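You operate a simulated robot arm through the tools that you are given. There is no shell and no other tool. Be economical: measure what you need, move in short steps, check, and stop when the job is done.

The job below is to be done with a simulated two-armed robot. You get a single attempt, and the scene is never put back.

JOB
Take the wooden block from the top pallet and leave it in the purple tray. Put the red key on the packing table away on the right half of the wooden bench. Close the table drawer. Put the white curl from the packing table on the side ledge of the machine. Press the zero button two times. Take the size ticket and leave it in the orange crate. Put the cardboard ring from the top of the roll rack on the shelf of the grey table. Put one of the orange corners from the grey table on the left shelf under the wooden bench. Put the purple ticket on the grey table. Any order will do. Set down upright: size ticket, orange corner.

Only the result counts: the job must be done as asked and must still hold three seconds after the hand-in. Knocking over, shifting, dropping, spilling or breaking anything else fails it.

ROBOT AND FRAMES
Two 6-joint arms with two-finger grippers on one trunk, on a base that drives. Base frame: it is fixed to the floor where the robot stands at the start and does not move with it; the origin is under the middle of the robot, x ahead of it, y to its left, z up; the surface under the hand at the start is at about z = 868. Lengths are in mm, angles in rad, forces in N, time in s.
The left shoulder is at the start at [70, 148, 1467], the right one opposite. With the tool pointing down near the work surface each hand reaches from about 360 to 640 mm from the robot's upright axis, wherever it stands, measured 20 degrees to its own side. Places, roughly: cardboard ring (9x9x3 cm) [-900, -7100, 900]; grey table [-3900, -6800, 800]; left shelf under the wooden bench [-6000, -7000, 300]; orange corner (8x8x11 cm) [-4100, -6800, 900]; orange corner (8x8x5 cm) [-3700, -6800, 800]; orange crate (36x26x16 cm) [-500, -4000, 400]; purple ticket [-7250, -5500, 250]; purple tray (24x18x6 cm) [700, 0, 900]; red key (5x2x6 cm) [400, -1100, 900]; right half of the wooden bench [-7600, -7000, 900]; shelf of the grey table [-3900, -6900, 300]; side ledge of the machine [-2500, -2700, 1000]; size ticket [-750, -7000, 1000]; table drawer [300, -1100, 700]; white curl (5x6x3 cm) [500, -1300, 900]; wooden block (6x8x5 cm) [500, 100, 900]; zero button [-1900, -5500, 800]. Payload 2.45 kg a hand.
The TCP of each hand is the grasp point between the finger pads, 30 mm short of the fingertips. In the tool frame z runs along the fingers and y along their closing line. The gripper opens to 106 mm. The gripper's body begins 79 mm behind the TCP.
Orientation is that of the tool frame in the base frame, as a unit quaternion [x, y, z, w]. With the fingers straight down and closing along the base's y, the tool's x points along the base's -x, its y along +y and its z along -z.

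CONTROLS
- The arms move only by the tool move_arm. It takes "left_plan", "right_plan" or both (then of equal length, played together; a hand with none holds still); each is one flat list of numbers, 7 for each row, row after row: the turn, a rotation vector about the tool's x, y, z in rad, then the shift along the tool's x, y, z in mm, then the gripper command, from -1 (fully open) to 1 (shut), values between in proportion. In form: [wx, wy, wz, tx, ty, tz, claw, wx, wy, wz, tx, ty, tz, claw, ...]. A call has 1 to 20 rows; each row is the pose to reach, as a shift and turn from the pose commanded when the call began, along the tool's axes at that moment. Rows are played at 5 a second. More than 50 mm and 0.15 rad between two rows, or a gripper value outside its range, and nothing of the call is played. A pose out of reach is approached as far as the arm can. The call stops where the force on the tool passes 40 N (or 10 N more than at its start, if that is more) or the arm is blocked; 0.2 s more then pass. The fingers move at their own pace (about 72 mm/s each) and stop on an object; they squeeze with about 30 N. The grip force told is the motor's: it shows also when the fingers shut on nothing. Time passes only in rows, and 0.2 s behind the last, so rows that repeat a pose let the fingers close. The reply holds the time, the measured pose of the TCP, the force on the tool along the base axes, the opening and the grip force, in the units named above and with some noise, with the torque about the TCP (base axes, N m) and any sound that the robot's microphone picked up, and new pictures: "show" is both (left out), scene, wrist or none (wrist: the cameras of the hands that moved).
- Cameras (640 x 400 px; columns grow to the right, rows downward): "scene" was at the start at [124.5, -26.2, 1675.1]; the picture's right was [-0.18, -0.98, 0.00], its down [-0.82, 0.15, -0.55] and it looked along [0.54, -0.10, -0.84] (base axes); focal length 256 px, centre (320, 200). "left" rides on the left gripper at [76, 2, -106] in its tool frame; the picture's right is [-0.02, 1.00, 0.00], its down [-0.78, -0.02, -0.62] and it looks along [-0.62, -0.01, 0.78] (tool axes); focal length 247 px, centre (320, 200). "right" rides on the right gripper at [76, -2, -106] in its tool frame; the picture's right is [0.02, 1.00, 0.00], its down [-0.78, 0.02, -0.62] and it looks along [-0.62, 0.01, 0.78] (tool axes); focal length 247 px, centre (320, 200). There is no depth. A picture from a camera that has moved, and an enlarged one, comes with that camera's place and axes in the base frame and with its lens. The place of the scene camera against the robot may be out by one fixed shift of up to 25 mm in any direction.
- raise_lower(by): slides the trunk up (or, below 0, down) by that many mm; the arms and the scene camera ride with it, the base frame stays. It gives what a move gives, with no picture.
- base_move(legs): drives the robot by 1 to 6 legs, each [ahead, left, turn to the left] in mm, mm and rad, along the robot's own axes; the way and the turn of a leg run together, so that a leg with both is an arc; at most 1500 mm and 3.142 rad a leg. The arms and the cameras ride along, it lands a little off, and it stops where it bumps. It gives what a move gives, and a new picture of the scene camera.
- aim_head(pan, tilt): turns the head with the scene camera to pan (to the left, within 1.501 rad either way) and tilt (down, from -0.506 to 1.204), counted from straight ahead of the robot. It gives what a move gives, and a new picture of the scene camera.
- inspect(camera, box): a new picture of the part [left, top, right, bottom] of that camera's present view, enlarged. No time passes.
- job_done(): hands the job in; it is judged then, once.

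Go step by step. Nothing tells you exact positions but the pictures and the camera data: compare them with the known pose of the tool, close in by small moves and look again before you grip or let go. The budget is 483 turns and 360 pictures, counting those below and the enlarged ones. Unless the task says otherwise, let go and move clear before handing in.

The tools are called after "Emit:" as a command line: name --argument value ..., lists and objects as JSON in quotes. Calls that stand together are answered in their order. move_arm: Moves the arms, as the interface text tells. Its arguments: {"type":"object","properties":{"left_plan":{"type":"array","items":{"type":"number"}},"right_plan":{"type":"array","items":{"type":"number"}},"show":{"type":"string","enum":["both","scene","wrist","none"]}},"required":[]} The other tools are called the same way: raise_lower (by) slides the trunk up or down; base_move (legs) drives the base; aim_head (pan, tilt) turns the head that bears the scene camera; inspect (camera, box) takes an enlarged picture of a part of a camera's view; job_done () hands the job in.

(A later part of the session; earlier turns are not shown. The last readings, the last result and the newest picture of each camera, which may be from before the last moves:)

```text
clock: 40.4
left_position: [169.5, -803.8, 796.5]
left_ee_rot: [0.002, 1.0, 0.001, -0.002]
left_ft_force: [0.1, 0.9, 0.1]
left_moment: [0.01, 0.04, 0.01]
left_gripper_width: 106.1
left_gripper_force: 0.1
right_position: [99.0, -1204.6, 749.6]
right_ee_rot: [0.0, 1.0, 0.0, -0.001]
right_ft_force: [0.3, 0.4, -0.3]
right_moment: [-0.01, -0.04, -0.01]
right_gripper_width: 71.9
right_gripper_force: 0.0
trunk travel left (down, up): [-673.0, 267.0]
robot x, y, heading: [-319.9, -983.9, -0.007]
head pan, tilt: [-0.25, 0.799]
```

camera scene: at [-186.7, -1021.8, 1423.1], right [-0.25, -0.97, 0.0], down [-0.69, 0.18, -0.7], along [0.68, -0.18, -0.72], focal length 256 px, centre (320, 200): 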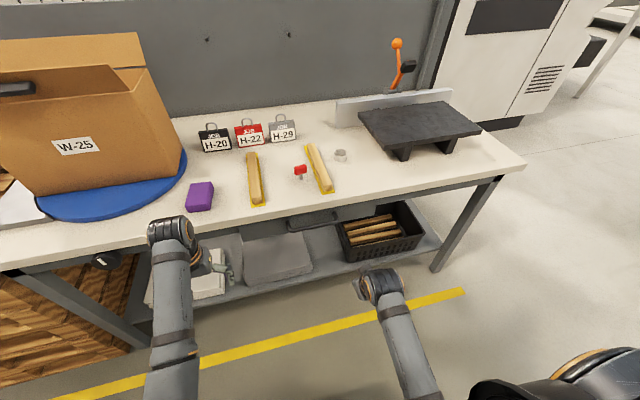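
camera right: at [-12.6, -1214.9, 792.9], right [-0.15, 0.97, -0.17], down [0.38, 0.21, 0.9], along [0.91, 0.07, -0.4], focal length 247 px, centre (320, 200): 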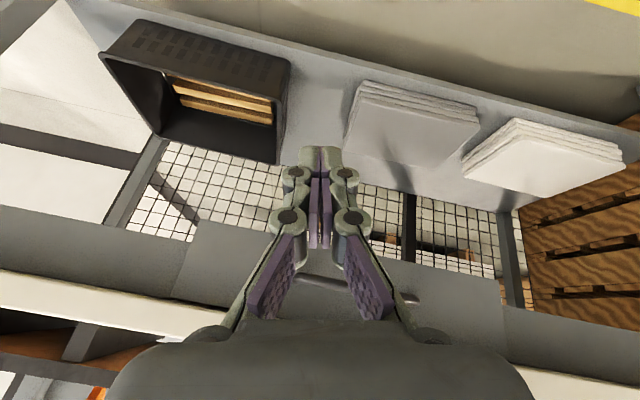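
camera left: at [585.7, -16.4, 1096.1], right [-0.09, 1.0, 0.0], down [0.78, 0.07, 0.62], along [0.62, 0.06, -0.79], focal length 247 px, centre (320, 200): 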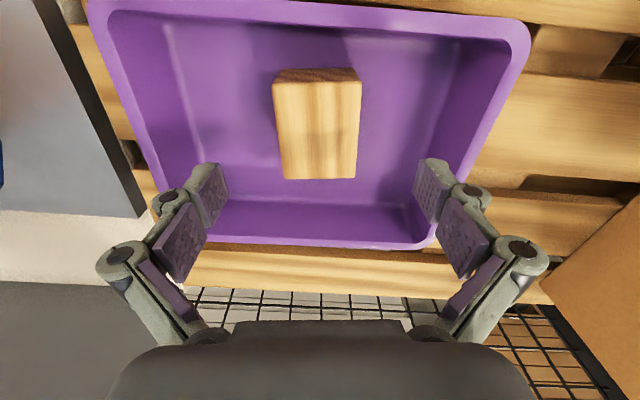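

The key stands upright with a red head on a stem, beside a taped wooden bar, and the curl is an open ring. I'll raise the trunk, drive up to the table and take the key with the left hand, closing across its thin side.

Emit:
raise_lower --by 260

Emit:
base_move --legs '[[0, -276, 0.005], [265, 0, 0]]'

```text
clock: 43.1
left_position: [170.1, -804.3, 1056.3]
left_ee_rot: [0.002, 1.0, -0.001, -0.003]
left_ft_force: [0.8, 0.0, -0.8]
left_moment: [-0.02, -0.02, -0.01]
left_gripper_width: 106.4
left_gripper_force: 0.0
right_position: [100.5, -1204.0, 1009.0]
right_ee_rot: [0.0, 1.0, 0.001, 0.0]
right_ft_force: [1.6, -0.1, 1.0]
right_moment: [0.01, -0.01, -0.01]
right_gripper_width: 106.0
right_gripper_force: 0.0
trunk travel left (down, up): [-933.0, 7.0]
robot x, y, heading: [-317.2, -990.1, -0.008]
head pan, tilt: [-0.25, 0.799]
```

```text
clock: 46.5
left_position: [428.7, -1073.9, 1058.0]
left_ee_rot: [0.0, 1.0, 0.0, -0.001]
left_ft_force: [0.1, -0.7, 0.3]
left_moment: [-0.01, -0.01, 0.0]
left_gripper_width: 106.0
left_gripper_force: 0.1
right_position: [358.7, -1474.3, 1010.0]
right_ee_rot: [-0.002, 1.0, 0.0, 0.001]
right_ft_force: [-0.1, 0.8, -0.1]
right_moment: [-0.01, -0.04, -0.01]
right_gripper_width: 106.0
right_gripper_force: 0.1
trunk travel left (down, up): [-933.0, 7.0]
robot x, y, heading: [-58.7, -1259.2, -0.002]
head pan, tilt: [-0.25, 0.799]
camera scene: at [73.1, -1293.0, 1683.1], right [-0.25, -0.97, 0.0], down [-0.69, 0.18, -0.7], along [0.68, -0.17, -0.72], focal length 256 px, centre (320, 200)
```

scene: 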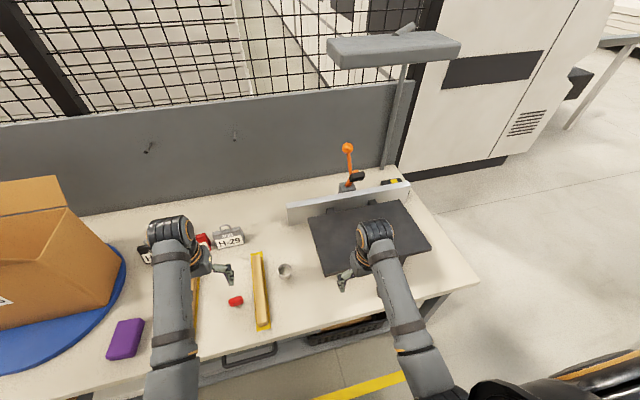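

I'll turn the left gripper a quarter turn over the key and look.

Emit:
move_arm --left_plan '[0, 0, 0.14, 0, -5, 5, -1, 0, 0, 0.28, 0, -10, 10, -1, 0, 0, 0.42, 0, -15, 15, -1, 0, 0, 0.56, 0, -20, 20, -1, 0, 0, 0.7, 0, -25, 25, -1, 0, 0, 0.84, 0, -30, 30, -1, 0, 0, 0.98, -3, -35, 35, -1, 0, 0, 1.12, -6, -40, 40, -1, 0, 0, 1.26, -9, -45, 45, -1, 0, 0, 1.4, -12, -49, 50, -1, 0, 0, 1.54, -16, -49, 55, -1]' --show "wrist"

```text
clock: 48.9
left_position: [444.0, -1108.8, 996.1]
left_ee_rot: [0.695, 0.719, 0.005, -0.012]
left_ft_force: [0.4, 0.2, 0.0]
left_moment: [-0.02, 0.04, 0.0]
left_gripper_width: 106.1
left_gripper_force: 0.1
right_position: [359.6, -1475.6, 1008.9]
right_ee_rot: [-0.002, 1.0, 0.0, -0.001]
right_ft_force: [0.0, 0.1, 0.5]
right_moment: [0.01, -0.01, -0.01]
right_gripper_width: 106.1
right_gripper_force: 0.1
trunk travel left (down, up): [-933.0, 7.0]
robot x, y, heading: [-56.3, -1258.6, -0.003]
head pan, tilt: [-0.25, 0.799]
camera left: at [445.4, -1035.6, 1104.6], right [1.0, 0.01, -0.01], down [0.02, -0.8, 0.6], along [0.0, -0.6, -0.8], focal length 247 px, centre (320, 200)
```

left: 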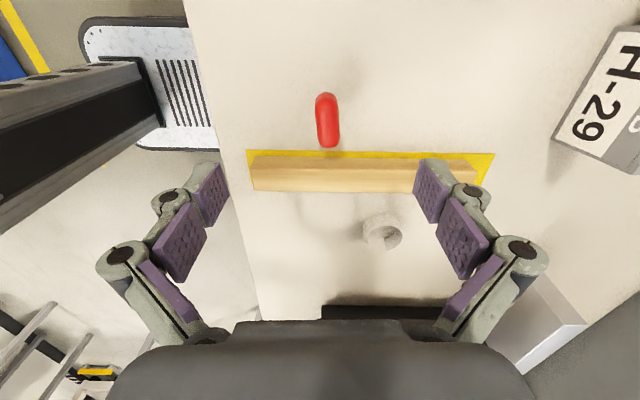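

The key's head is near (450, -1098), turned slightly. I'll go down and grip it across its thickness.

Emit:
move_arm --left_plan '[0, 0, -0.1, 6, 3, 30, -1, 0, 0, -0.16, 11, 6, 60, -1, 0, 0, -0.16, 11, 6, 84, -1]' --show "wrist"

```text
clock: 49.7
left_position: [452.3, -1111.3, 920.0]
left_ee_rot: [0.637, 0.771, -0.001, 0.0]
left_ft_force: [-0.5, -0.7, 0.2]
left_moment: [-0.01, 0.01, 0.0]
left_gripper_width: 105.6
left_gripper_force: 0.1
right_position: [360.8, -1473.6, 1009.2]
right_ee_rot: [-0.002, 1.0, 0.001, 0.001]
right_ft_force: [1.0, -0.6, 0.1]
right_moment: [-0.03, -0.01, -0.01]
right_gripper_width: 106.1
right_gripper_force: 0.0
trunk travel left (down, up): [-933.0, 7.0]
robot x, y, heading: [-56.5, -1255.2, -0.004]
head pan, tilt: [-0.25, 0.799]
camera left: at [440.1, -1035.9, 1026.3], right [0.99, 0.17, 0.0], down [0.13, -0.77, 0.62], along [0.1, -0.61, -0.78], focal length 247 px, centre (320, 200)
```

left: 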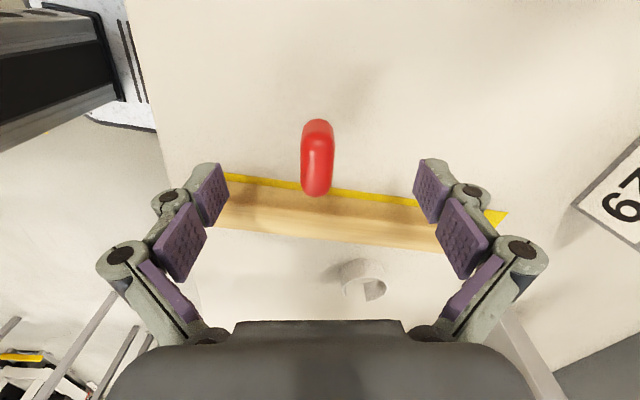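

I'll hold still for a moment to let the arm settle and read the true pose.

Emit:
move_arm --left_plan '[0, 0, 0, 0, 0, 0, -1, 0, 0, 0, 0, 0, 0, -1]' --show "wrist"

```text
clock: 50.3
left_position: [450.1, -1111.2, 919.8]
left_ee_rot: [0.637, 0.771, -0.001, -0.001]
left_ft_force: [0.5, 0.3, -0.2]
left_moment: [0.01, 0.0, 0.01]
left_gripper_width: 106.3
left_gripper_force: 0.0
right_position: [358.6, -1474.7, 1009.2]
right_ee_rot: [-0.001, 1.0, 0.0, 0.0]
right_ft_force: [-0.5, 0.5, 1.0]
right_moment: [-0.01, -0.03, 0.0]
right_gripper_width: 105.9
right_gripper_force: 0.2
trunk travel left (down, up): [-933.0, 7.0]
robot x, y, heading: [-58.4, -1259.8, -0.003]
head pan, tilt: [-0.25, 0.799]
camera left: at [439.5, -1035.5, 1026.1], right [0.99, 0.17, 0.0], down [0.13, -0.77, 0.62], along [0.1, -0.61, -0.78], focal length 247 px, centre (320, 200)
```

left: 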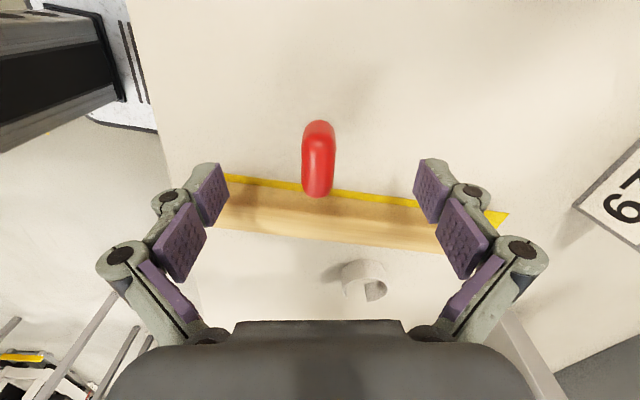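

Settled. I'll shift 16 mm towards the key's centre and close.

Emit:
move_arm --left_plan '[0, 0, 0, 16, 0, 3, -1, 0, 0, 0, 16, 0, 9, -1, 0, 0, 0, 16, 0, 9, 0, 0, 0, 0, 16, 0, 9, 1, 0, 0, 0, 16, 0, 9, 1, 0, 0, 0, 16, 0, 9, 1, 0, 0, 0, 16, 0, 9, 1]' --show "wrist"

```text
clock: 51.9
left_position: [447.8, -1096.6, 908.0]
left_ee_rot: [0.637, 0.771, -0.001, -0.001]
left_ft_force: [-0.4, -0.5, -1.5]
left_moment: [-0.01, 0.03, -0.01]
left_gripper_width: 19.0
left_gripper_force: 29.8
right_position: [360.4, -1475.0, 1009.6]
right_ee_rot: [-0.002, 1.0, 0.0, 0.0]
right_ft_force: [-0.2, -0.9, -0.1]
right_moment: [0.01, -0.02, 0.01]
right_gripper_width: 105.9
right_gripper_force: 0.0
trunk travel left (down, up): [-933.0, 7.0]
robot x, y, heading: [-56.7, -1258.2, -0.003]
head pan, tilt: [-0.25, 0.799]
camera left: at [436.8, -1020.4, 1015.2], right [0.99, 0.17, 0.0], down [0.13, -0.77, 0.62], along [0.1, -0.61, -0.78], focal length 247 px, centre (320, 200)
```

left: 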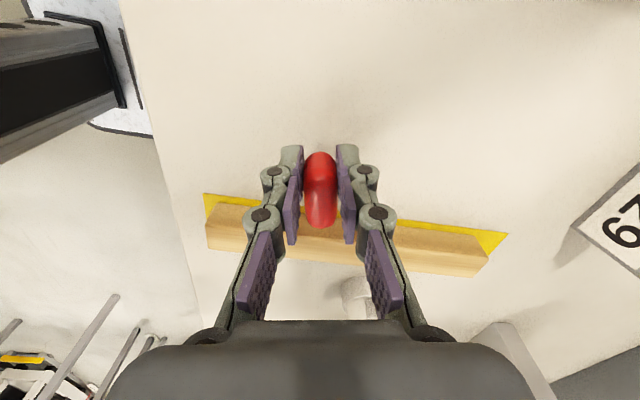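

Gripped at 19 mm. I'll lift it gently.

Emit:
move_arm --left_plan '[0, 0, 0, 0, 0, -4, 1, 0, 0, 0, 0, 0, -10, 1, 0, 0, 0, 0, 0, -18, 1, 0, 0, 0, 0, 0, -28, 1, 0, 0, 0, 0, 0, -40, 1, 0, 0, 0, 0, 0, -52, 1, 0, 0, 0, 0, 0, -64, 1, 0, 0, 0, 0, 0, -76, 1, 0, 0, 0, 0, 0, -88, 1, 0, 0, 0, 0, 0, -98, 1, 0, 0, 0, 0, 0, -104, 1]' --show "wrist"

```text
clock: 54.3
left_position: [447.9, -1097.2, 1010.1]
left_ee_rot: [0.637, 0.771, 0.0, -0.002]
left_ft_force: [0.3, 1.1, -0.2]
left_moment: [-0.01, -0.03, 0.0]
left_gripper_width: 19.2
left_gripper_force: 29.7
right_position: [360.3, -1474.1, 1010.1]
right_ee_rot: [-0.001, 1.0, 0.001, 0.0]
right_ft_force: [0.1, 0.0, -1.3]
right_moment: [-0.04, -0.01, 0.03]
right_gripper_width: 106.1
right_gripper_force: 0.1
trunk travel left (down, up): [-933.0, 7.0]
robot x, y, heading: [-58.2, -1258.5, -0.001]
head pan, tilt: [-0.25, 0.799]
camera left: at [437.1, -1021.1, 1118.9], right [0.99, 0.17, 0.0], down [0.13, -0.77, 0.62], along [0.1, -0.61, -0.78], focal length 247 px, centre (320, 200)
```

left: 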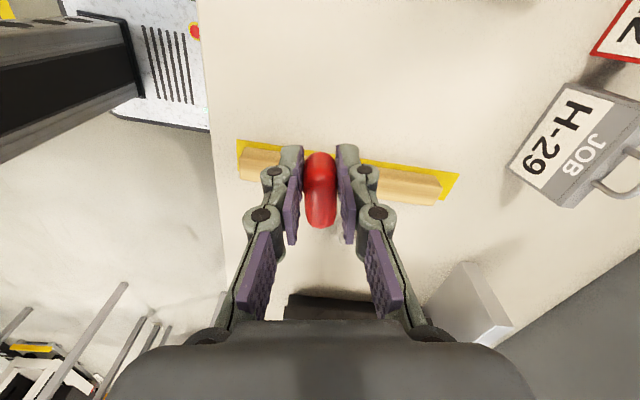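

The key is held. Now I'll shift the base left so the right hand can reach the curl at about (522, -1250).

Emit:
base_move --legs '[[40, 140, 0]]'

Emit:
move_arm --right_plan '[0, 0, 0, -40, 25, 0, -1, 0, 0, 0, -80, 55, 5, -1, 0, 0, 0, -105, 82, 10, -1, 0, 0, 0, -105, 82, 10, -1, 0, 0, 0, -105, 82, 10, -1]' --show "wrist"

```text
clock: 55.6
left_position: [489.4, -962.5, 1012.0]
left_ee_rot: [0.637, 0.771, -0.001, -0.001]
left_ft_force: [-0.4, -0.7, 0.1]
left_moment: [0.04, 0.04, 0.0]
left_gripper_width: 19.1
left_gripper_force: 29.3
right_position: [401.2, -1341.4, 1009.4]
right_ee_rot: [-0.001, 1.0, 0.0, 0.002]
right_ft_force: [-0.6, -1.5, -0.3]
right_moment: [0.01, -0.04, 0.0]
right_gripper_width: 106.2
right_gripper_force: 0.1
trunk travel left (down, up): [-933.0, 7.0]
robot x, y, heading: [-15.6, -1120.4, -0.004]
head pan, tilt: [-0.25, 0.799]
camera scene: at [115.8, -1160.0, 1682.9], right [-0.25, -0.97, 0.0], down [-0.69, 0.18, -0.7], along [0.68, -0.17, -0.72], focal length 256 px, centre (320, 200)
```

scene: 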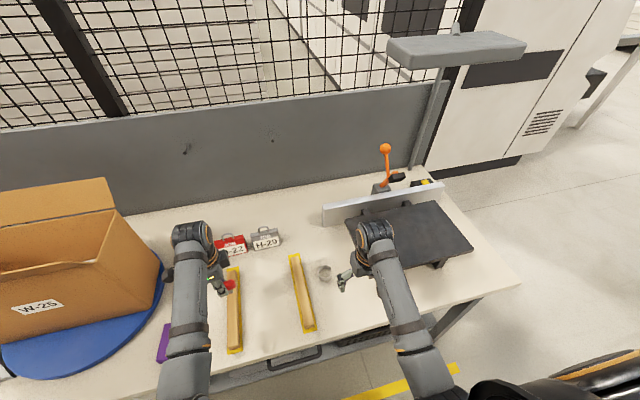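

```text
refused: row 2 steps farther than a row can; nothing moved
```

Emit:
move_arm --right_plan '[0, 0, 0, -35, 27, 0, -1, 0, 0, 0, -70, 54, 5, -1, 0, 0, 0, -105, 82, 10, -1, 0, 0, 0, -105, 82, 10, -1, 0, 0, 0, -105, 82, 10, -1]' --show "wrist"

```text
clock: 56.8
left_position: [490.1, -961.5, 1012.1]
left_ee_rot: [0.638, 0.77, -0.001, -0.001]
left_ft_force: [0.4, -0.5, 0.1]
left_moment: [0.01, -0.02, -0.03]
left_gripper_width: 18.9
left_gripper_force: 30.0
right_position: [508.9, -1256.3, 998.2]
right_ee_rot: [-0.002, 1.0, 0.001, 0.001]
right_ft_force: [0.6, 0.5, 0.5]
right_moment: [0.01, 0.02, 0.0]
right_gripper_width: 106.2
right_gripper_force: 0.0
trunk travel left (down, up): [-933.0, 7.0]
robot x, y, heading: [-19.5, -1123.3, -0.005]
head pan, tilt: [-0.25, 0.799]
camera right: at [431.3, -1258.8, 1104.5], right [-0.02, 1.0, 0.0], down [0.78, 0.02, 0.62], along [0.62, 0.02, -0.78], focal length 247 px, centre (320, 200)
```

right: 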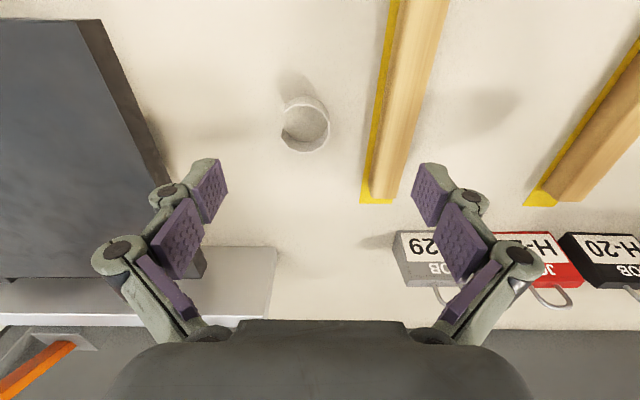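

The curl is near (513, -1269). I'll zoom in to see where its gap is.

Emit:
inspect --camera "right" --box '[240, 75, 368, 155]'

```text
5.00 times, centred on (304, 115) of right
camera zoom: at [431.3, -1258.8, 1104.5], right [-0.02, 1.0, 0.0], down [0.78, 0.02, 0.62], along [0.62, 0.02, -0.78], focal length 1235 px, centre (400, 625)
```

zoom: 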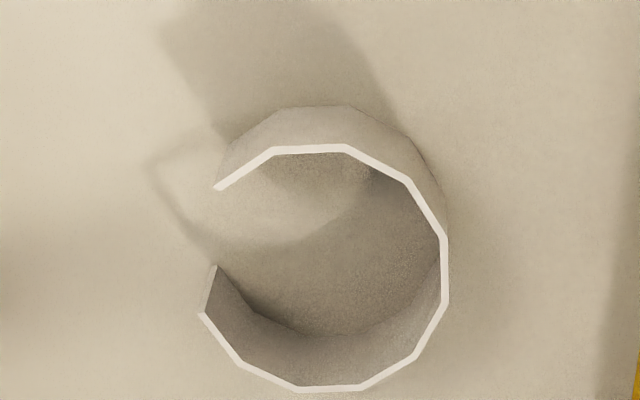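

The gap faces -y, so I'll turn the right gripper a quarter turn and grip fore and aft.

Emit:
move_arm --right_plan '[0, 0, -0.14, 0, -3, 0, -0.6, 0, 0, -0.28, 0, -6, 0, -0.6, 0, 0, -0.42, 0, -9, 0, -0.6, 0, 0, -0.56, 0, -13, 0, -0.6, 0, 0, -0.7, 0, -13, 0, -0.6, 0, 0, -0.84, 0, -13, 0, -0.6, 0, 0, -0.98, 0, -13, 0, -0.6, 0, 0, -1.12, 0, -13, 0, -0.6, 0, 0, -1.26, 0, -13, 0, -0.6, 0, 0, -1.4, 0, -13, 10, -0.6, 0, 0, -1.54, 0, -13, 20, -0.6, 0, 0, -1.57, 0, -13, 30, -0.6, 0, 0, -1.57, 0, -13, 30, -0.6, 0, 0, -1.57, 0, -13, 30, -0.6]' --show "wrist"

```text
clock: 59.8
left_position: [490.0, -962.7, 1011.6]
left_ee_rot: [0.637, 0.771, -0.001, -0.001]
left_ft_force: [0.3, 0.8, -0.9]
left_moment: [0.01, -0.03, -0.01]
left_gripper_width: 18.9
left_gripper_force: 29.7
right_position: [507.2, -1269.8, 969.2]
right_ee_rot: [0.708, -0.706, -0.001, 0.0]
right_ft_force: [-0.1, -0.5, 0.9]
right_moment: [0.0, 0.02, -0.01]
right_gripper_width: 84.8
right_gripper_force: 0.1
trunk travel left (down, up): [-933.0, 7.0]
robot x, y, heading: [-18.4, -1124.8, -0.005]
head pan, tilt: [-0.25, 0.799]
camera right: at [507.8, -1347.2, 1075.4], right [-1.0, -0.02, 0.0], down [-0.02, 0.78, 0.62], along [-0.01, 0.62, -0.78], focal length 247 px, centre (320, 200)
```

right: 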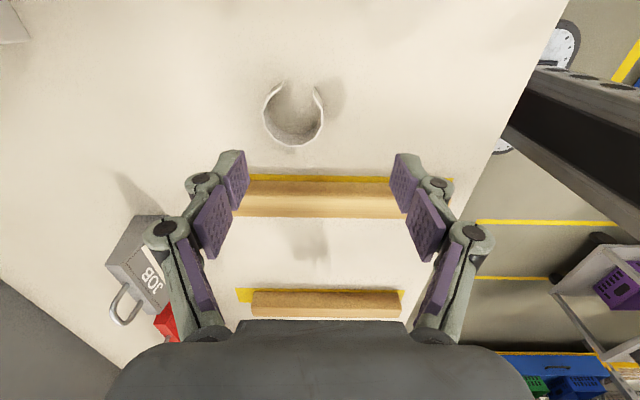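

I'll move closer and look again before gripping.

Emit:
move_arm --right_plan '[0, 0, 0, 5, -8, 20, -0.6, 0, 0, 0, 9, -16, 40, -0.6, 0, 0, 0, 9, -16, 40, -0.6]' --show "wrist"

```text
clock: 60.6
left_position: [489.3, -962.0, 1011.4]
left_ee_rot: [0.637, 0.771, -0.001, -0.002]
left_ft_force: [0.0, 0.3, 0.0]
left_moment: [0.03, -0.02, 0.0]
left_gripper_width: 19.2
left_gripper_force: 30.0
right_position: [522.3, -1279.9, 930.4]
right_ee_rot: [-0.707, 0.707, -0.001, 0.0]
right_ft_force: [0.2, 0.3, -0.3]
right_moment: [-0.01, -0.01, -0.05]
right_gripper_width: 84.7
right_gripper_force: 0.0
trunk travel left (down, up): [-933.0, 7.0]
robot x, y, heading: [-17.9, -1120.7, -0.005]
head pan, tilt: [-0.25, 0.799]
camera right: at [523.8, -1356.7, 1036.2], right [-1.0, -0.02, 0.0], down [-0.02, 0.78, 0.62], along [-0.01, 0.62, -0.78], focal length 247 px, centre (320, 200)
```

right: 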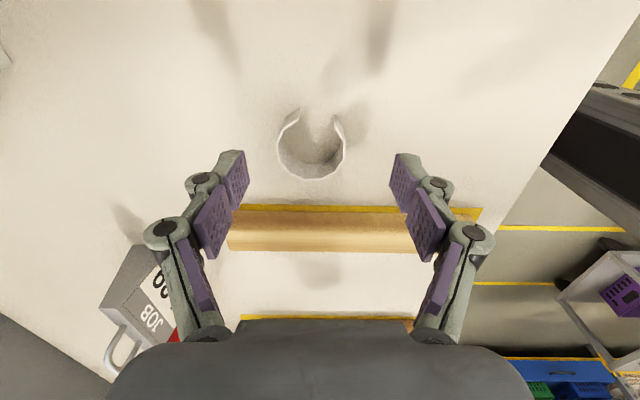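

The ring centre is near (527, -1286). I'll go down until the tips are just above the table, then grip gently.

Emit:
move_arm --right_plan '[0, 0, 0, 6, -5, 15, -0.6, 0, 0, 0, 6, -5, 29, -0.6, 0, 0, 0, 6, -5, 29, -0.3, 0, 0, 0, 6, -5, 29, 0, 0, 0, 0, 6, -5, 29, 0.4, 0, 0, 0, 6, -5, 29, 0.4, 0, 0, 0, 6, -5, 29, 0.4]' --show "wrist"

```text
clock: 62.2
left_position: [490.6, -961.3, 1011.6]
left_ee_rot: [0.638, 0.77, -0.002, -0.001]
left_ft_force: [0.9, -0.3, -1.0]
left_moment: [0.02, 0.03, -0.01]
left_gripper_width: 18.9
left_gripper_force: 30.2
right_position: [526.7, -1286.5, 900.6]
right_ee_rot: [0.707, -0.707, 0.001, 0.0]
right_ft_force: [0.2, -0.2, 5.1]
right_moment: [-0.01, -0.04, 0.0]
right_gripper_width: 31.7
right_gripper_force: 0.1
trunk travel left (down, up): [-933.0, 7.0]
robot x, y, heading: [-19.3, -1121.9, -0.003]
head pan, tilt: [-0.25, 0.799]
camera right: at [527.8, -1362.0, 1006.2], right [-1.0, -0.02, 0.0], down [-0.02, 0.78, 0.62], along [-0.01, 0.62, -0.78], focal length 247 px, centre (320, 200)
```

right: 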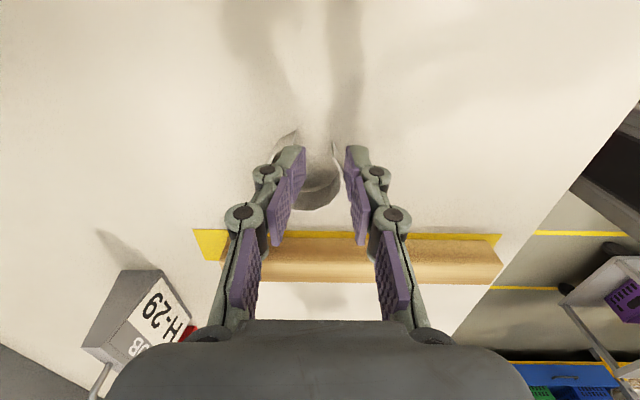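

The fingers closed to 32 mm without meeting resistance. I'll look closely before doing anything else.

Emit:
inspect --camera "right" --box '[240, 110, 400, 210]'

```text
4.00 times, centred on (320, 160) of right
camera zoom: at [527.8, -1362.0, 1006.2], right [-1.0, -0.02, 0.0], down [-0.02, 0.78, 0.62], along [-0.01, 0.62, -0.78], focal length 988 px, centre (320, 360)
```

zoom: 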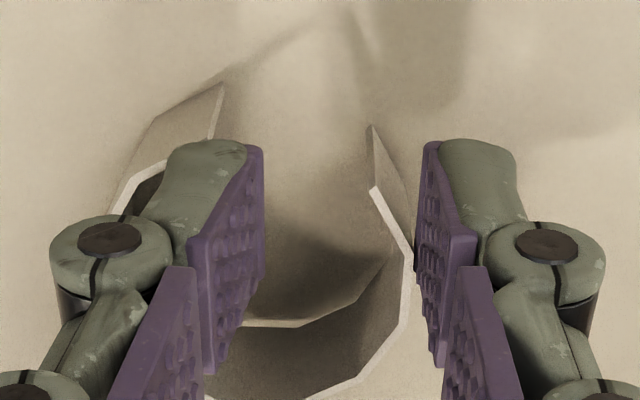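

One finger is inside the ring and the other just outside its wall. I'll close to pinch the wall and check.

Emit:
move_arm --right_plan '[0, 0, 0, 0, 0, -2, 0.6, 0, 0, 0, 0, 0, -2, 0.8, 0, 0, 0, 0, 0, -2, 1, 0, 0, 0, 0, 0, -2, 1, 0, 0, 0, 0, 0, -2, 1]' --show "none"

Emit:
inspect --camera "right" --box '[240, 110, 400, 210]'

```text
clock: 63.4
left_position: [488.5, -962.0, 1012.0]
left_ee_rot: [0.637, 0.771, -0.002, -0.001]
left_ft_force: [-0.4, -0.4, -1.1]
left_moment: [0.0, 0.04, -0.01]
left_gripper_width: 19.1
left_gripper_force: 30.2
right_position: [527.4, -1284.7, 902.3]
right_ee_rot: [0.707, -0.707, 0.0, 0.0]
right_ft_force: [0.8, 0.3, -0.7]
right_moment: [0.0, -0.02, -0.03]
right_gripper_width: 0.0
right_gripper_force: 28.7
trunk travel left (down, up): [-933.0, 7.0]
robot x, y, heading: [-14.9, -1120.0, -0.003]
head pan, tilt: [-0.25, 0.799]
```

```text
4.00 times, centred on (320, 160) of right
camera zoom: at [528.0, -1361.8, 1008.6], right [-1.0, -0.02, 0.0], down [-0.02, 0.78, 0.62], along [-0.01, 0.62, -0.78], focal length 988 px, centre (320, 360)
```

zoom: 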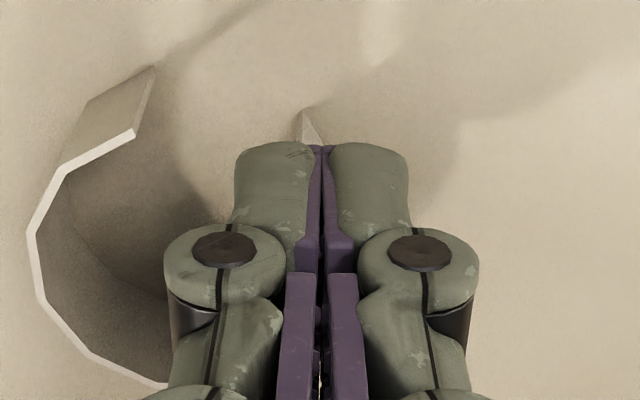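

The ring wall appears to be pinched between the pads. I'll lift slowly and see whether it follows.

Emit:
move_arm --right_plan '[0, 0, 0, 0, 0, -3, 1, 0, 0, 0, 0, 0, -8, 1, 0, 0, 0, 0, 0, -14, 1, 0, 0, 0, 0, 0, -20, 1, 0, 0, 0, 0, 0, -20, 1]' --show "wrist"

```text
clock: 64.6
left_position: [488.8, -961.0, 1012.3]
left_ee_rot: [0.637, 0.771, -0.001, -0.001]
left_ft_force: [0.2, 0.7, -0.7]
left_moment: [0.04, 0.04, 0.01]
left_gripper_width: 19.0
left_gripper_force: 30.2
right_position: [526.8, -1286.6, 921.8]
right_ee_rot: [-0.707, 0.707, 0.0, 0.0]
right_ft_force: [0.3, -0.3, 0.0]
right_moment: [-0.02, -0.05, -0.03]
right_gripper_width: 0.2
right_gripper_force: 28.2
trunk travel left (down, up): [-933.0, 7.0]
robot x, y, heading: [-17.2, -1121.0, -0.008]
head pan, tilt: [-0.25, 0.799]
camera right: at [528.1, -1362.2, 1028.0], right [-1.0, -0.02, 0.0], down [-0.02, 0.78, 0.62], along [-0.01, 0.62, -0.78], focal length 247 px, centre (320, 200)
```

right: 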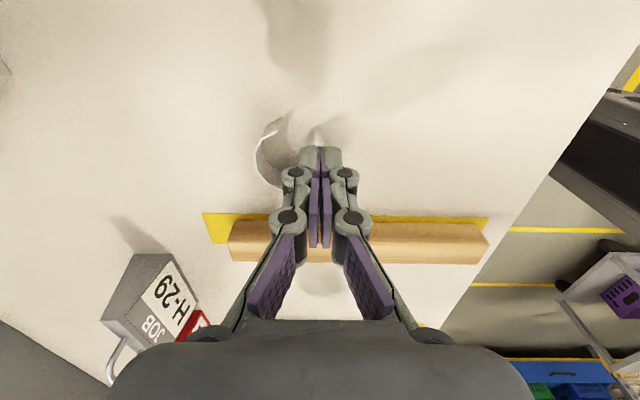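

The ring stayed on the table. I'll open, rise a little and look again.

Emit:
move_arm --right_plan '[0, 0, 0, 0, 0, -20, 1, 0, 0, 0, 0, 0, -40, 0, 0, 0, 0, 0, 0, -40, -0.6, 0, 0, 0, 0, 0, -40, -0.6]' --show "wrist"

Emit:
inspect --camera "right" --box '[240, 80, 368, 160]'

```text
clock: 65.6
left_position: [490.1, -961.4, 1010.8]
left_ee_rot: [0.637, 0.771, -0.002, -0.002]
left_ft_force: [0.1, 0.5, -0.5]
left_moment: [0.01, -0.03, 0.03]
left_gripper_width: 18.9
left_gripper_force: 29.8
right_position: [526.7, -1283.7, 963.1]
right_ee_rot: [-0.707, 0.707, 0.0, -0.001]
right_ft_force: [-0.1, -0.2, 0.7]
right_moment: [0.01, -0.01, -0.02]
right_gripper_width: 85.0
right_gripper_force: 0.1
trunk travel left (down, up): [-933.0, 7.0]
robot x, y, heading: [-15.4, -1126.3, -0.008]
head pan, tilt: [-0.25, 0.799]
camera right: at [528.0, -1360.4, 1068.7], right [-1.0, -0.02, 0.0], down [-0.02, 0.78, 0.62], along [-0.01, 0.62, -0.78], focal length 247 px, centre (320, 200)
```

right: 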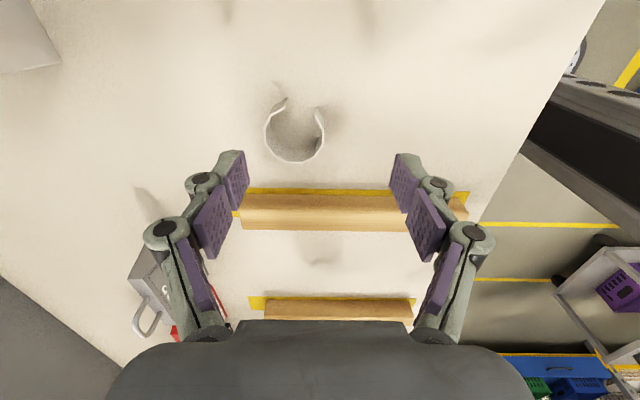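

```text
5.00 times, centred on (304, 120) of right
camera zoom: at [528.0, -1360.4, 1068.7], right [-1.0, -0.02, 0.0], down [-0.02, 0.78, 0.62], along [-0.01, 0.62, -0.78], focal length 1235 px, centre (400, 600)
```

zoom: 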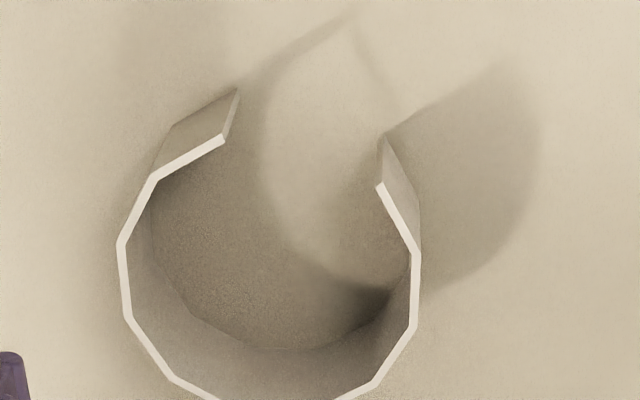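

The ring is undamaged and now centred near (546, -1285). I'll try again, centred on it and closing in small steps.

Emit:
move_arm --right_plan '[0, 0, 0, 0, -10, 20, -0.5, 0, 0, 0, 0, -19, 40, -0.5, 0, 0, 0, 0, -19, 61, -0.5, 0, 0, 0, 0, -19, 61, -0.3, 0, 0, 0, 0, -19, 61, -0.2, 0, 0, 0, 0, -19, 61, -0.1, 0, 0, 0, 0, -19, 61, 0, 0, 0, 0, 0, -19, 61, 0]' --show "none"

Emit:
inspect --camera "right" --box '[240, 110, 400, 210]'

```text
clock: 67.4
left_position: [489.7, -962.1, 1012.7]
left_ee_rot: [0.637, 0.771, -0.001, -0.001]
left_ft_force: [0.2, 0.4, -0.3]
left_moment: [0.04, -0.01, 0.02]
left_gripper_width: 18.7
left_gripper_force: 30.5
right_position: [545.4, -1283.9, 900.7]
right_ee_rot: [0.707, -0.707, 0.0, -0.001]
right_ft_force: [-0.2, -1.1, -1.0]
right_moment: [0.02, 0.0, -0.01]
right_gripper_width: 53.1
right_gripper_force: 0.3
trunk travel left (down, up): [-933.0, 7.0]
robot x, y, heading: [-14.7, -1118.9, -0.009]
head pan, tilt: [-0.25, 0.799]
```

```text
4.00 times, centred on (320, 160) of right
camera zoom: at [546.5, -1359.7, 1006.3], right [-1.0, -0.02, 0.0], down [-0.02, 0.78, 0.62], along [-0.01, 0.62, -0.78], focal length 988 px, centre (320, 360)
```

zoom: 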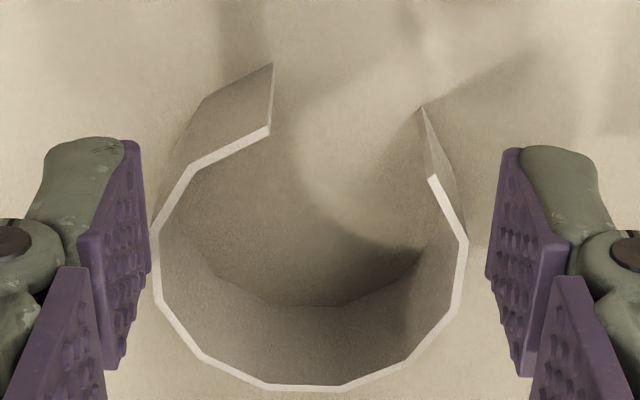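

Both fingers are outside the ring now. I'll close in small steps.

Emit:
move_arm --right_plan '[0, 0, 0, 0, 0, 0, 0.05, 0, 0, 0, 0, 0, 0, 0.1, 0, 0, 0, 0, 0, 0, 0.15, 0, 0, 0, 0, 0, 0, 0.2, 0, 0, 0, 0, 0, 0, 0.25, 0, 0, 0, 0, 0, 0, 0.3]' --show "none"

Emit:
inspect --camera "right" --box '[240, 110, 400, 210]'

```text
clock: 68.8
left_position: [488.4, -961.2, 1012.2]
left_ee_rot: [0.638, 0.77, -0.002, -0.001]
left_ft_force: [-0.3, -0.1, -0.7]
left_moment: [-0.02, -0.01, 0.01]
left_gripper_width: 18.8
left_gripper_force: 30.5
right_position: [544.8, -1284.5, 901.7]
right_ee_rot: [-0.707, 0.707, -0.001, 0.001]
right_ft_force: [-0.5, -0.4, 0.5]
right_moment: [0.01, -0.06, 0.0]
right_gripper_width: 37.2
right_gripper_force: 0.1
trunk travel left (down, up): [-933.0, 7.0]
robot x, y, heading: [-16.4, -1123.6, -0.002]
head pan, tilt: [-0.25, 0.799]
```

```text
4.00 times, centred on (320, 160) of right
camera zoom: at [545.8, -1359.6, 1006.8], right [-1.0, -0.02, 0.0], down [-0.02, 0.78, 0.62], along [-0.01, 0.62, -0.78], focal length 988 px, centre (320, 360)
```

zoom: 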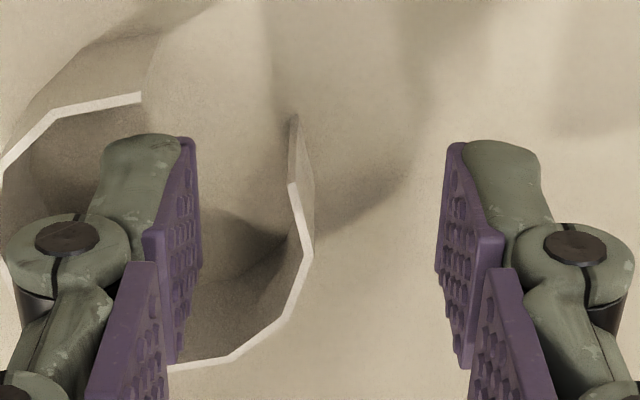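

The ring's wall is thin and gets pushed aside by a hard squeeze. One finger is inside the ring now, so I'll pinch the wall lightly by stopping the closing at a small width.

Emit:
move_arm --right_plan '[0, 0, 0, 0, -3, 1, 0.4, 0, 0, 0, 0, -3, 1, 0.6, 0, 0, 0, 0, -3, 1, 0.75, 0, 0, 0, 0, -3, 1, 0.85, 0, 0, 0, 0, -3, 1, 0.9, 0, 0, 0, 0, -3, 1, 0.93, 0, 0, 0, 0, -3, 1, 0.93]' --show "none"

Emit:
inspect --camera "right" --box '[240, 110, 400, 210]'

```text
clock: 70.4
left_position: [490.2, -962.4, 1012.9]
left_ee_rot: [0.638, 0.77, -0.002, -0.001]
left_ft_force: [-0.2, -0.1, -0.9]
left_moment: [0.0, -0.01, 0.02]
left_gripper_width: 18.8
left_gripper_force: 29.9
right_position: [549.0, -1284.6, 901.2]
right_ee_rot: [0.707, -0.707, 0.001, -0.002]
right_ft_force: [1.9, -0.4, 3.1]
right_moment: [-0.01, 0.12, 0.04]
right_gripper_width: 5.9
right_gripper_force: 28.0
trunk travel left (down, up): [-933.0, 7.0]
robot x, y, heading: [-17.0, -1126.1, -0.008]
head pan, tilt: [-0.25, 0.799]
```

```text
4.00 times, centred on (320, 160) of right
camera zoom: at [550.3, -1359.9, 1006.7], right [-1.0, -0.02, 0.0], down [-0.02, 0.78, 0.62], along [-0.01, 0.62, -0.78], focal length 988 px, centre (320, 360)
```

zoom: 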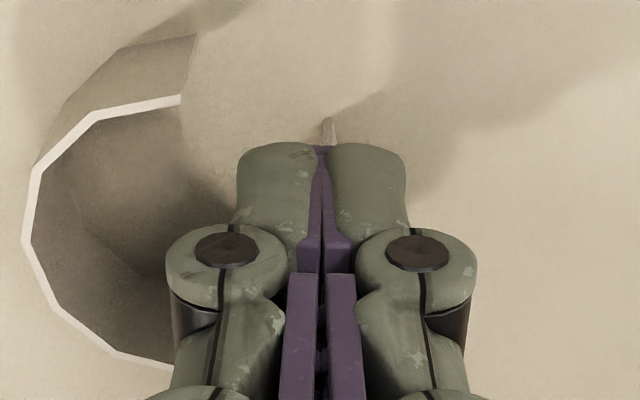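

Now the pads stopped at 5.9 mm on the wall with real grip force. I'll lift slowly.

Emit:
move_arm --right_plan '[0, 0, 0, 0, 0, -3, 0.93, 0, 0, 0, 0, 0, -7, 0.93, 0, 0, 0, 0, 0, -12, 0.93, 0, 0, 0, 0, 0, -18, 0.93, 0, 0, 0, 0, 0, -24, 0.93, 0, 0, 0, 0, 0, -30, 0.93]' --show "wrist"

```text
clock: 71.8
left_position: [488.4, -962.1, 1012.5]
left_ee_rot: [0.638, 0.77, -0.001, -0.002]
left_ft_force: [-0.6, -0.6, -0.3]
left_moment: [0.03, 0.01, 0.02]
left_gripper_width: 18.8
left_gripper_force: 30.4
right_position: [548.2, -1284.1, 929.8]
right_ee_rot: [0.707, -0.707, -0.001, 0.0]
right_ft_force: [-0.8, -0.6, 0.2]
right_moment: [-0.01, -0.01, -0.02]
right_gripper_width: 3.7
right_gripper_force: 0.0
trunk travel left (down, up): [-933.0, 7.0]
robot x, y, heading: [-14.2, -1121.4, -0.008]
head pan, tilt: [-0.25, 0.799]
camera right: at [549.4, -1361.7, 1036.3], right [-1.0, -0.02, 0.0], down [-0.02, 0.78, 0.62], along [-0.01, 0.62, -0.78], focal length 247 px, centre (320, 200)
```

right: 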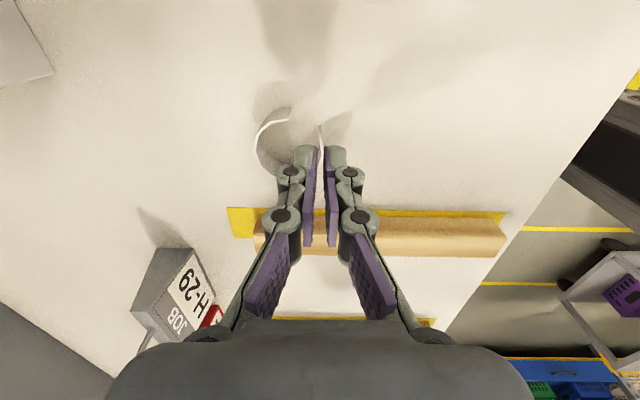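

The pinch near the gap end slipped off. I'll turn the hand back and pinch the wall opposite the gap, with one finger in the middle of the ring.

Emit:
move_arm --right_plan '[0, 0, 0.14, 0, 0, -15, 0.5, 0, 0, 0.28, 0, 0, -30, 0.4, 0, 0, 0.42, 0, 0, -40, 0.4, 0, 0, 0.56, 0, 0, -40, 0.4, 0, 0, 0.7, 0, 0, -40, 0.4, 0, 0, 0.84, 0, 0, -40, 0.4, 0, 0, 0.98, 0, 0, -40, 0.4, 0, 0, 1.12, 0, 0, -40, 0.4, 0, 0, 1.26, 0, 0, -40, 0.4, 0, 0, 1.4, 0, 0, -40, 0.4, 0, 0, 1.54, 0, 0, -40, 0.4, 0, 0, 1.57, 0, 0, -40, 0.4, 0, 0, 1.57, 0, 0, -40, 0.4]' --show "wrist"

Emit:
inspect --camera "right" --box '[240, 80, 400, 180]'

```text
clock: 74.6
left_position: [489.6, -962.0, 1012.6]
left_ee_rot: [0.638, 0.77, -0.002, -0.001]
left_ft_force: [0.6, 0.1, -1.2]
left_moment: [0.0, 0.01, 0.0]
left_gripper_width: 19.0
left_gripper_force: 29.8
right_position: [548.7, -1286.6, 970.5]
right_ee_rot: [0.0, 1.0, 0.0, 0.0]
right_ft_force: [0.0, 0.0, -0.9]
right_moment: [0.0, -0.02, 0.01]
right_gripper_width: 31.8
right_gripper_force: 0.1
trunk travel left (down, up): [-933.0, 7.0]
robot x, y, heading: [-15.8, -1123.9, -0.007]
head pan, tilt: [-0.25, 0.799]
camera right: at [471.5, -1288.0, 1075.8], right [-0.02, 1.0, 0.0], down [0.78, 0.02, 0.62], along [0.62, 0.01, -0.78], focal length 247 px, centre (320, 200)
```

right: 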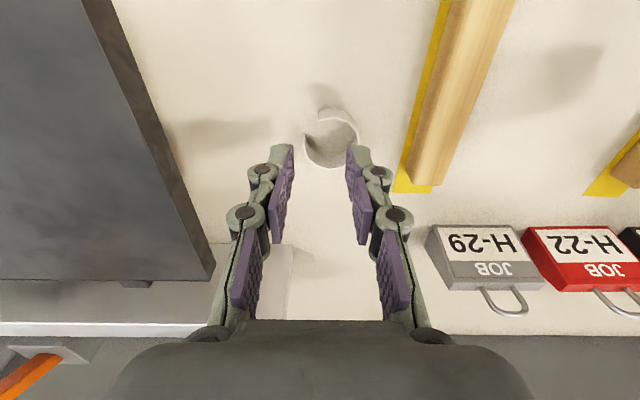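

```text
4.00 times, centred on (320, 130) of right
camera zoom: at [471.5, -1288.0, 1075.8], right [-0.02, 1.0, 0.0], down [0.78, 0.02, 0.62], along [0.62, 0.01, -0.78], focal length 988 px, centre (320, 480)
```

zoom: 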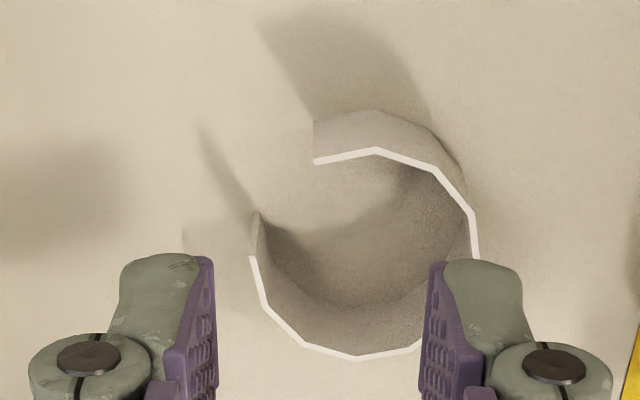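

The gap faces towards (-x, -y). I'll yaw the hand by 30° so it closes radially through the wall opposite the gap, and move in.

Emit:
move_arm --right_plan '[0, 0, 0.13, -5, 6, 0, 0.3, 0, 0, 0.26, -10, 12, 10, 0.3, 0, 0, 0.39, -15, 19, 20, 0.3, 0, 0, 0.52, -18, 25, 35, 0.3, 0, 0, 0.52, -18, 25, 35, 0.3]' --show "none"

Emit:
inspect --camera "right" --box '[220, 90, 420, 215]'

```text
clock: 75.8
left_position: [489.3, -961.1, 1012.0]
left_ee_rot: [0.638, 0.77, -0.001, -0.001]
left_ft_force: [0.2, 0.2, -0.7]
left_moment: [0.0, 0.0, 0.03]
left_gripper_width: 18.8
left_gripper_force: 30.6
right_position: [566.1, -1260.5, 935.5]
right_ee_rot: [0.257, 0.966, 0.0, 0.0]
right_ft_force: [0.0, -0.4, -0.2]
right_moment: [0.0, -0.01, -0.02]
right_gripper_width: 37.1
right_gripper_force: 0.0
trunk travel left (down, up): [-933.0, 7.0]
robot x, y, heading: [-17.4, -1119.0, 0.002]
head pan, tilt: [-0.25, 0.799]
```

```text
3.20 times, centred on (320, 152) of right
camera zoom: at [498.6, -1224.9, 1041.3], right [0.48, 0.88, 0.0], down [0.69, -0.37, 0.62], along [0.55, -0.3, -0.78], focal length 790 px, centre (320, 352)
```

zoom: 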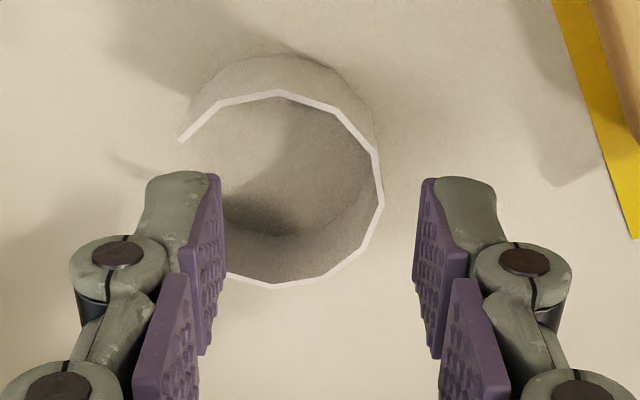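

The wall opposite the gap is near (569, -1250). I'll centre on it and descend with one finger inside the ring.

Emit:
move_arm --right_plan '[0, 0, 0, 2, 10, 0, 0.3, 0, 0, 0, 2, 10, 16, 0.3, 0, 0, 0, 2, 10, 33, 0.3, 0, 0, 0, 2, 10, 33, 0.3]' --show "none"

Emit:
inspect --camera "right" --box '[220, 90, 420, 215]'

```text
clock: 76.8
left_position: [490.2, -960.8, 1012.3]
left_ee_rot: [0.637, 0.771, -0.002, -0.001]
left_ft_force: [-0.4, 0.0, -0.5]
left_moment: [0.01, 0.03, -0.02]
left_gripper_width: 18.5
left_gripper_force: 30.2
right_position: [565.5, -1253.9, 903.8]
right_ee_rot: [0.256, 0.967, 0.0, 0.001]
right_ft_force: [1.0, 0.6, 1.3]
right_moment: [0.0, 0.01, -0.01]
right_gripper_width: 36.9
right_gripper_force: 0.1
right hand out of reach, approached as far as the arm can: row 3, 4
trunk travel left (down, up): [-933.0, 7.0]
robot x, y, heading: [-15.8, -1123.2, -0.003]
head pan, tilt: [-0.25, 0.799]
```

```text
3.20 times, centred on (320, 152) of right
camera zoom: at [497.2, -1217.1, 1008.9], right [0.48, 0.88, 0.0], down [0.69, -0.37, 0.62], along [0.55, -0.3, -0.78], focal length 790 px, centre (320, 352)
```

zoom: 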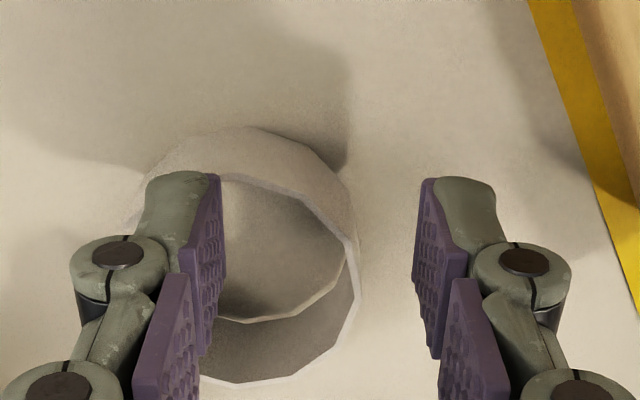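

The wall is now between the pads. A small centring shift, then I'll close lightly.

Emit:
move_arm --right_plan '[0, 0, 0, 5, 3, 2, 0.3, 0, 0, 0, 5, 3, 2, 0.5, 0, 0, 0, 5, 3, 2, 0.7, 0, 0, 0, 5, 3, 2, 0.8, 0, 0, 0, 5, 3, 2, 0.88, 0, 0, 0, 5, 3, 2, 0.92, 0, 0, 0, 5, 3, 2, 0.94, 0, 0, 0, 5, 3, 2, 0.94]' --show "none"

Emit:
inspect --camera "right" --box '[220, 90, 420, 215]'

```text
clock: 78.6
left_position: [488.6, -961.5, 1011.2]
left_ee_rot: [0.637, 0.771, -0.002, -0.001]
left_ft_force: [0.4, -0.1, 0.0]
left_moment: [-0.06, -0.01, -0.03]
left_gripper_width: 18.8
left_gripper_force: 29.8
right_position: [562.2, -1248.7, 900.8]
right_ee_rot: [0.257, 0.966, 0.0, 0.0]
right_ft_force: [-0.1, -0.6, 1.1]
right_moment: [0.01, -0.01, -0.02]
right_gripper_width: 2.6
right_gripper_force: 0.1
trunk travel left (down, up): [-933.0, 7.0]
robot x, y, heading: [-14.8, -1122.8, -0.007]
head pan, tilt: [-0.25, 0.799]
```

```text
3.20 times, centred on (320, 152) of right
camera zoom: at [494.0, -1212.6, 1007.6], right [0.48, 0.88, 0.0], down [0.69, -0.37, 0.62], along [0.55, -0.3, -0.78], focal length 790 px, centre (320, 352)
```

zoom: 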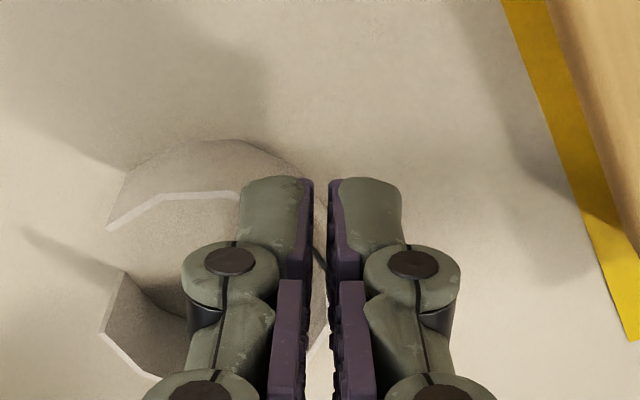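

The wall sits between the pads. I'll close fully and lift very slowly.

Emit:
move_arm --right_plan '[0, 0, 0, 0, 0, 0, 0.97, 0, 0, 0, 0, 0, 0, 1, 0, 0, 0, 0, 0, 0, 1, 0, 0, 0, 0, 0, -2, 1, 0, 0, 0, 0, 0, -4, 1, 0, 0, 0, 0, 0, -7, 1, 0, 0, 0, 0, 0, -10, 1, 0, 0, 0, 0, 0, -14, 1, 0, 0, 0, 0, 0, -18, 1]' --show "none"

Emit:
inspect --camera "right" --box '[220, 90, 420, 215]'

```text
clock: 80.6
left_position: [489.6, -961.4, 1011.3]
left_ee_rot: [0.638, 0.77, -0.001, -0.001]
left_ft_force: [1.3, -1.0, -1.1]
left_moment: [0.02, -0.02, -0.01]
left_gripper_width: 19.0
left_gripper_force: 29.6
right_position: [561.9, -1247.3, 921.2]
right_ee_rot: [0.256, 0.967, 0.0, 0.001]
right_ft_force: [0.6, -0.4, 0.0]
right_moment: [0.01, 0.02, -0.01]
right_gripper_width: 0.0
right_gripper_force: 28.5
trunk travel left (down, up): [-933.0, 7.0]
robot x, y, heading: [-15.6, -1123.5, -0.003]
head pan, tilt: [-0.25, 0.799]
```

```text
3.20 times, centred on (320, 152) of right
camera zoom: at [494.4, -1212.4, 1026.1], right [0.48, 0.88, 0.0], down [0.69, -0.37, 0.62], along [0.55, -0.3, -0.78], focal length 790 px, centre (320, 352)
```

zoom: 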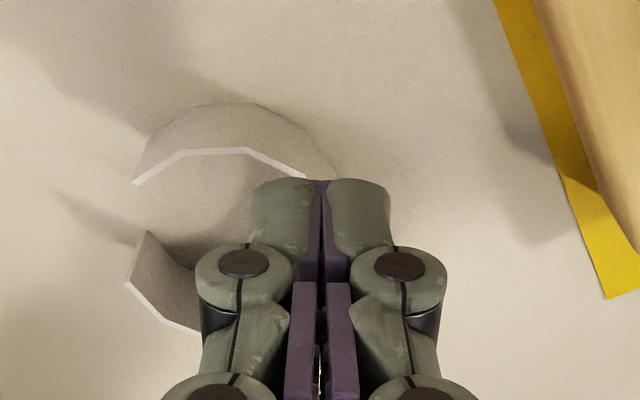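

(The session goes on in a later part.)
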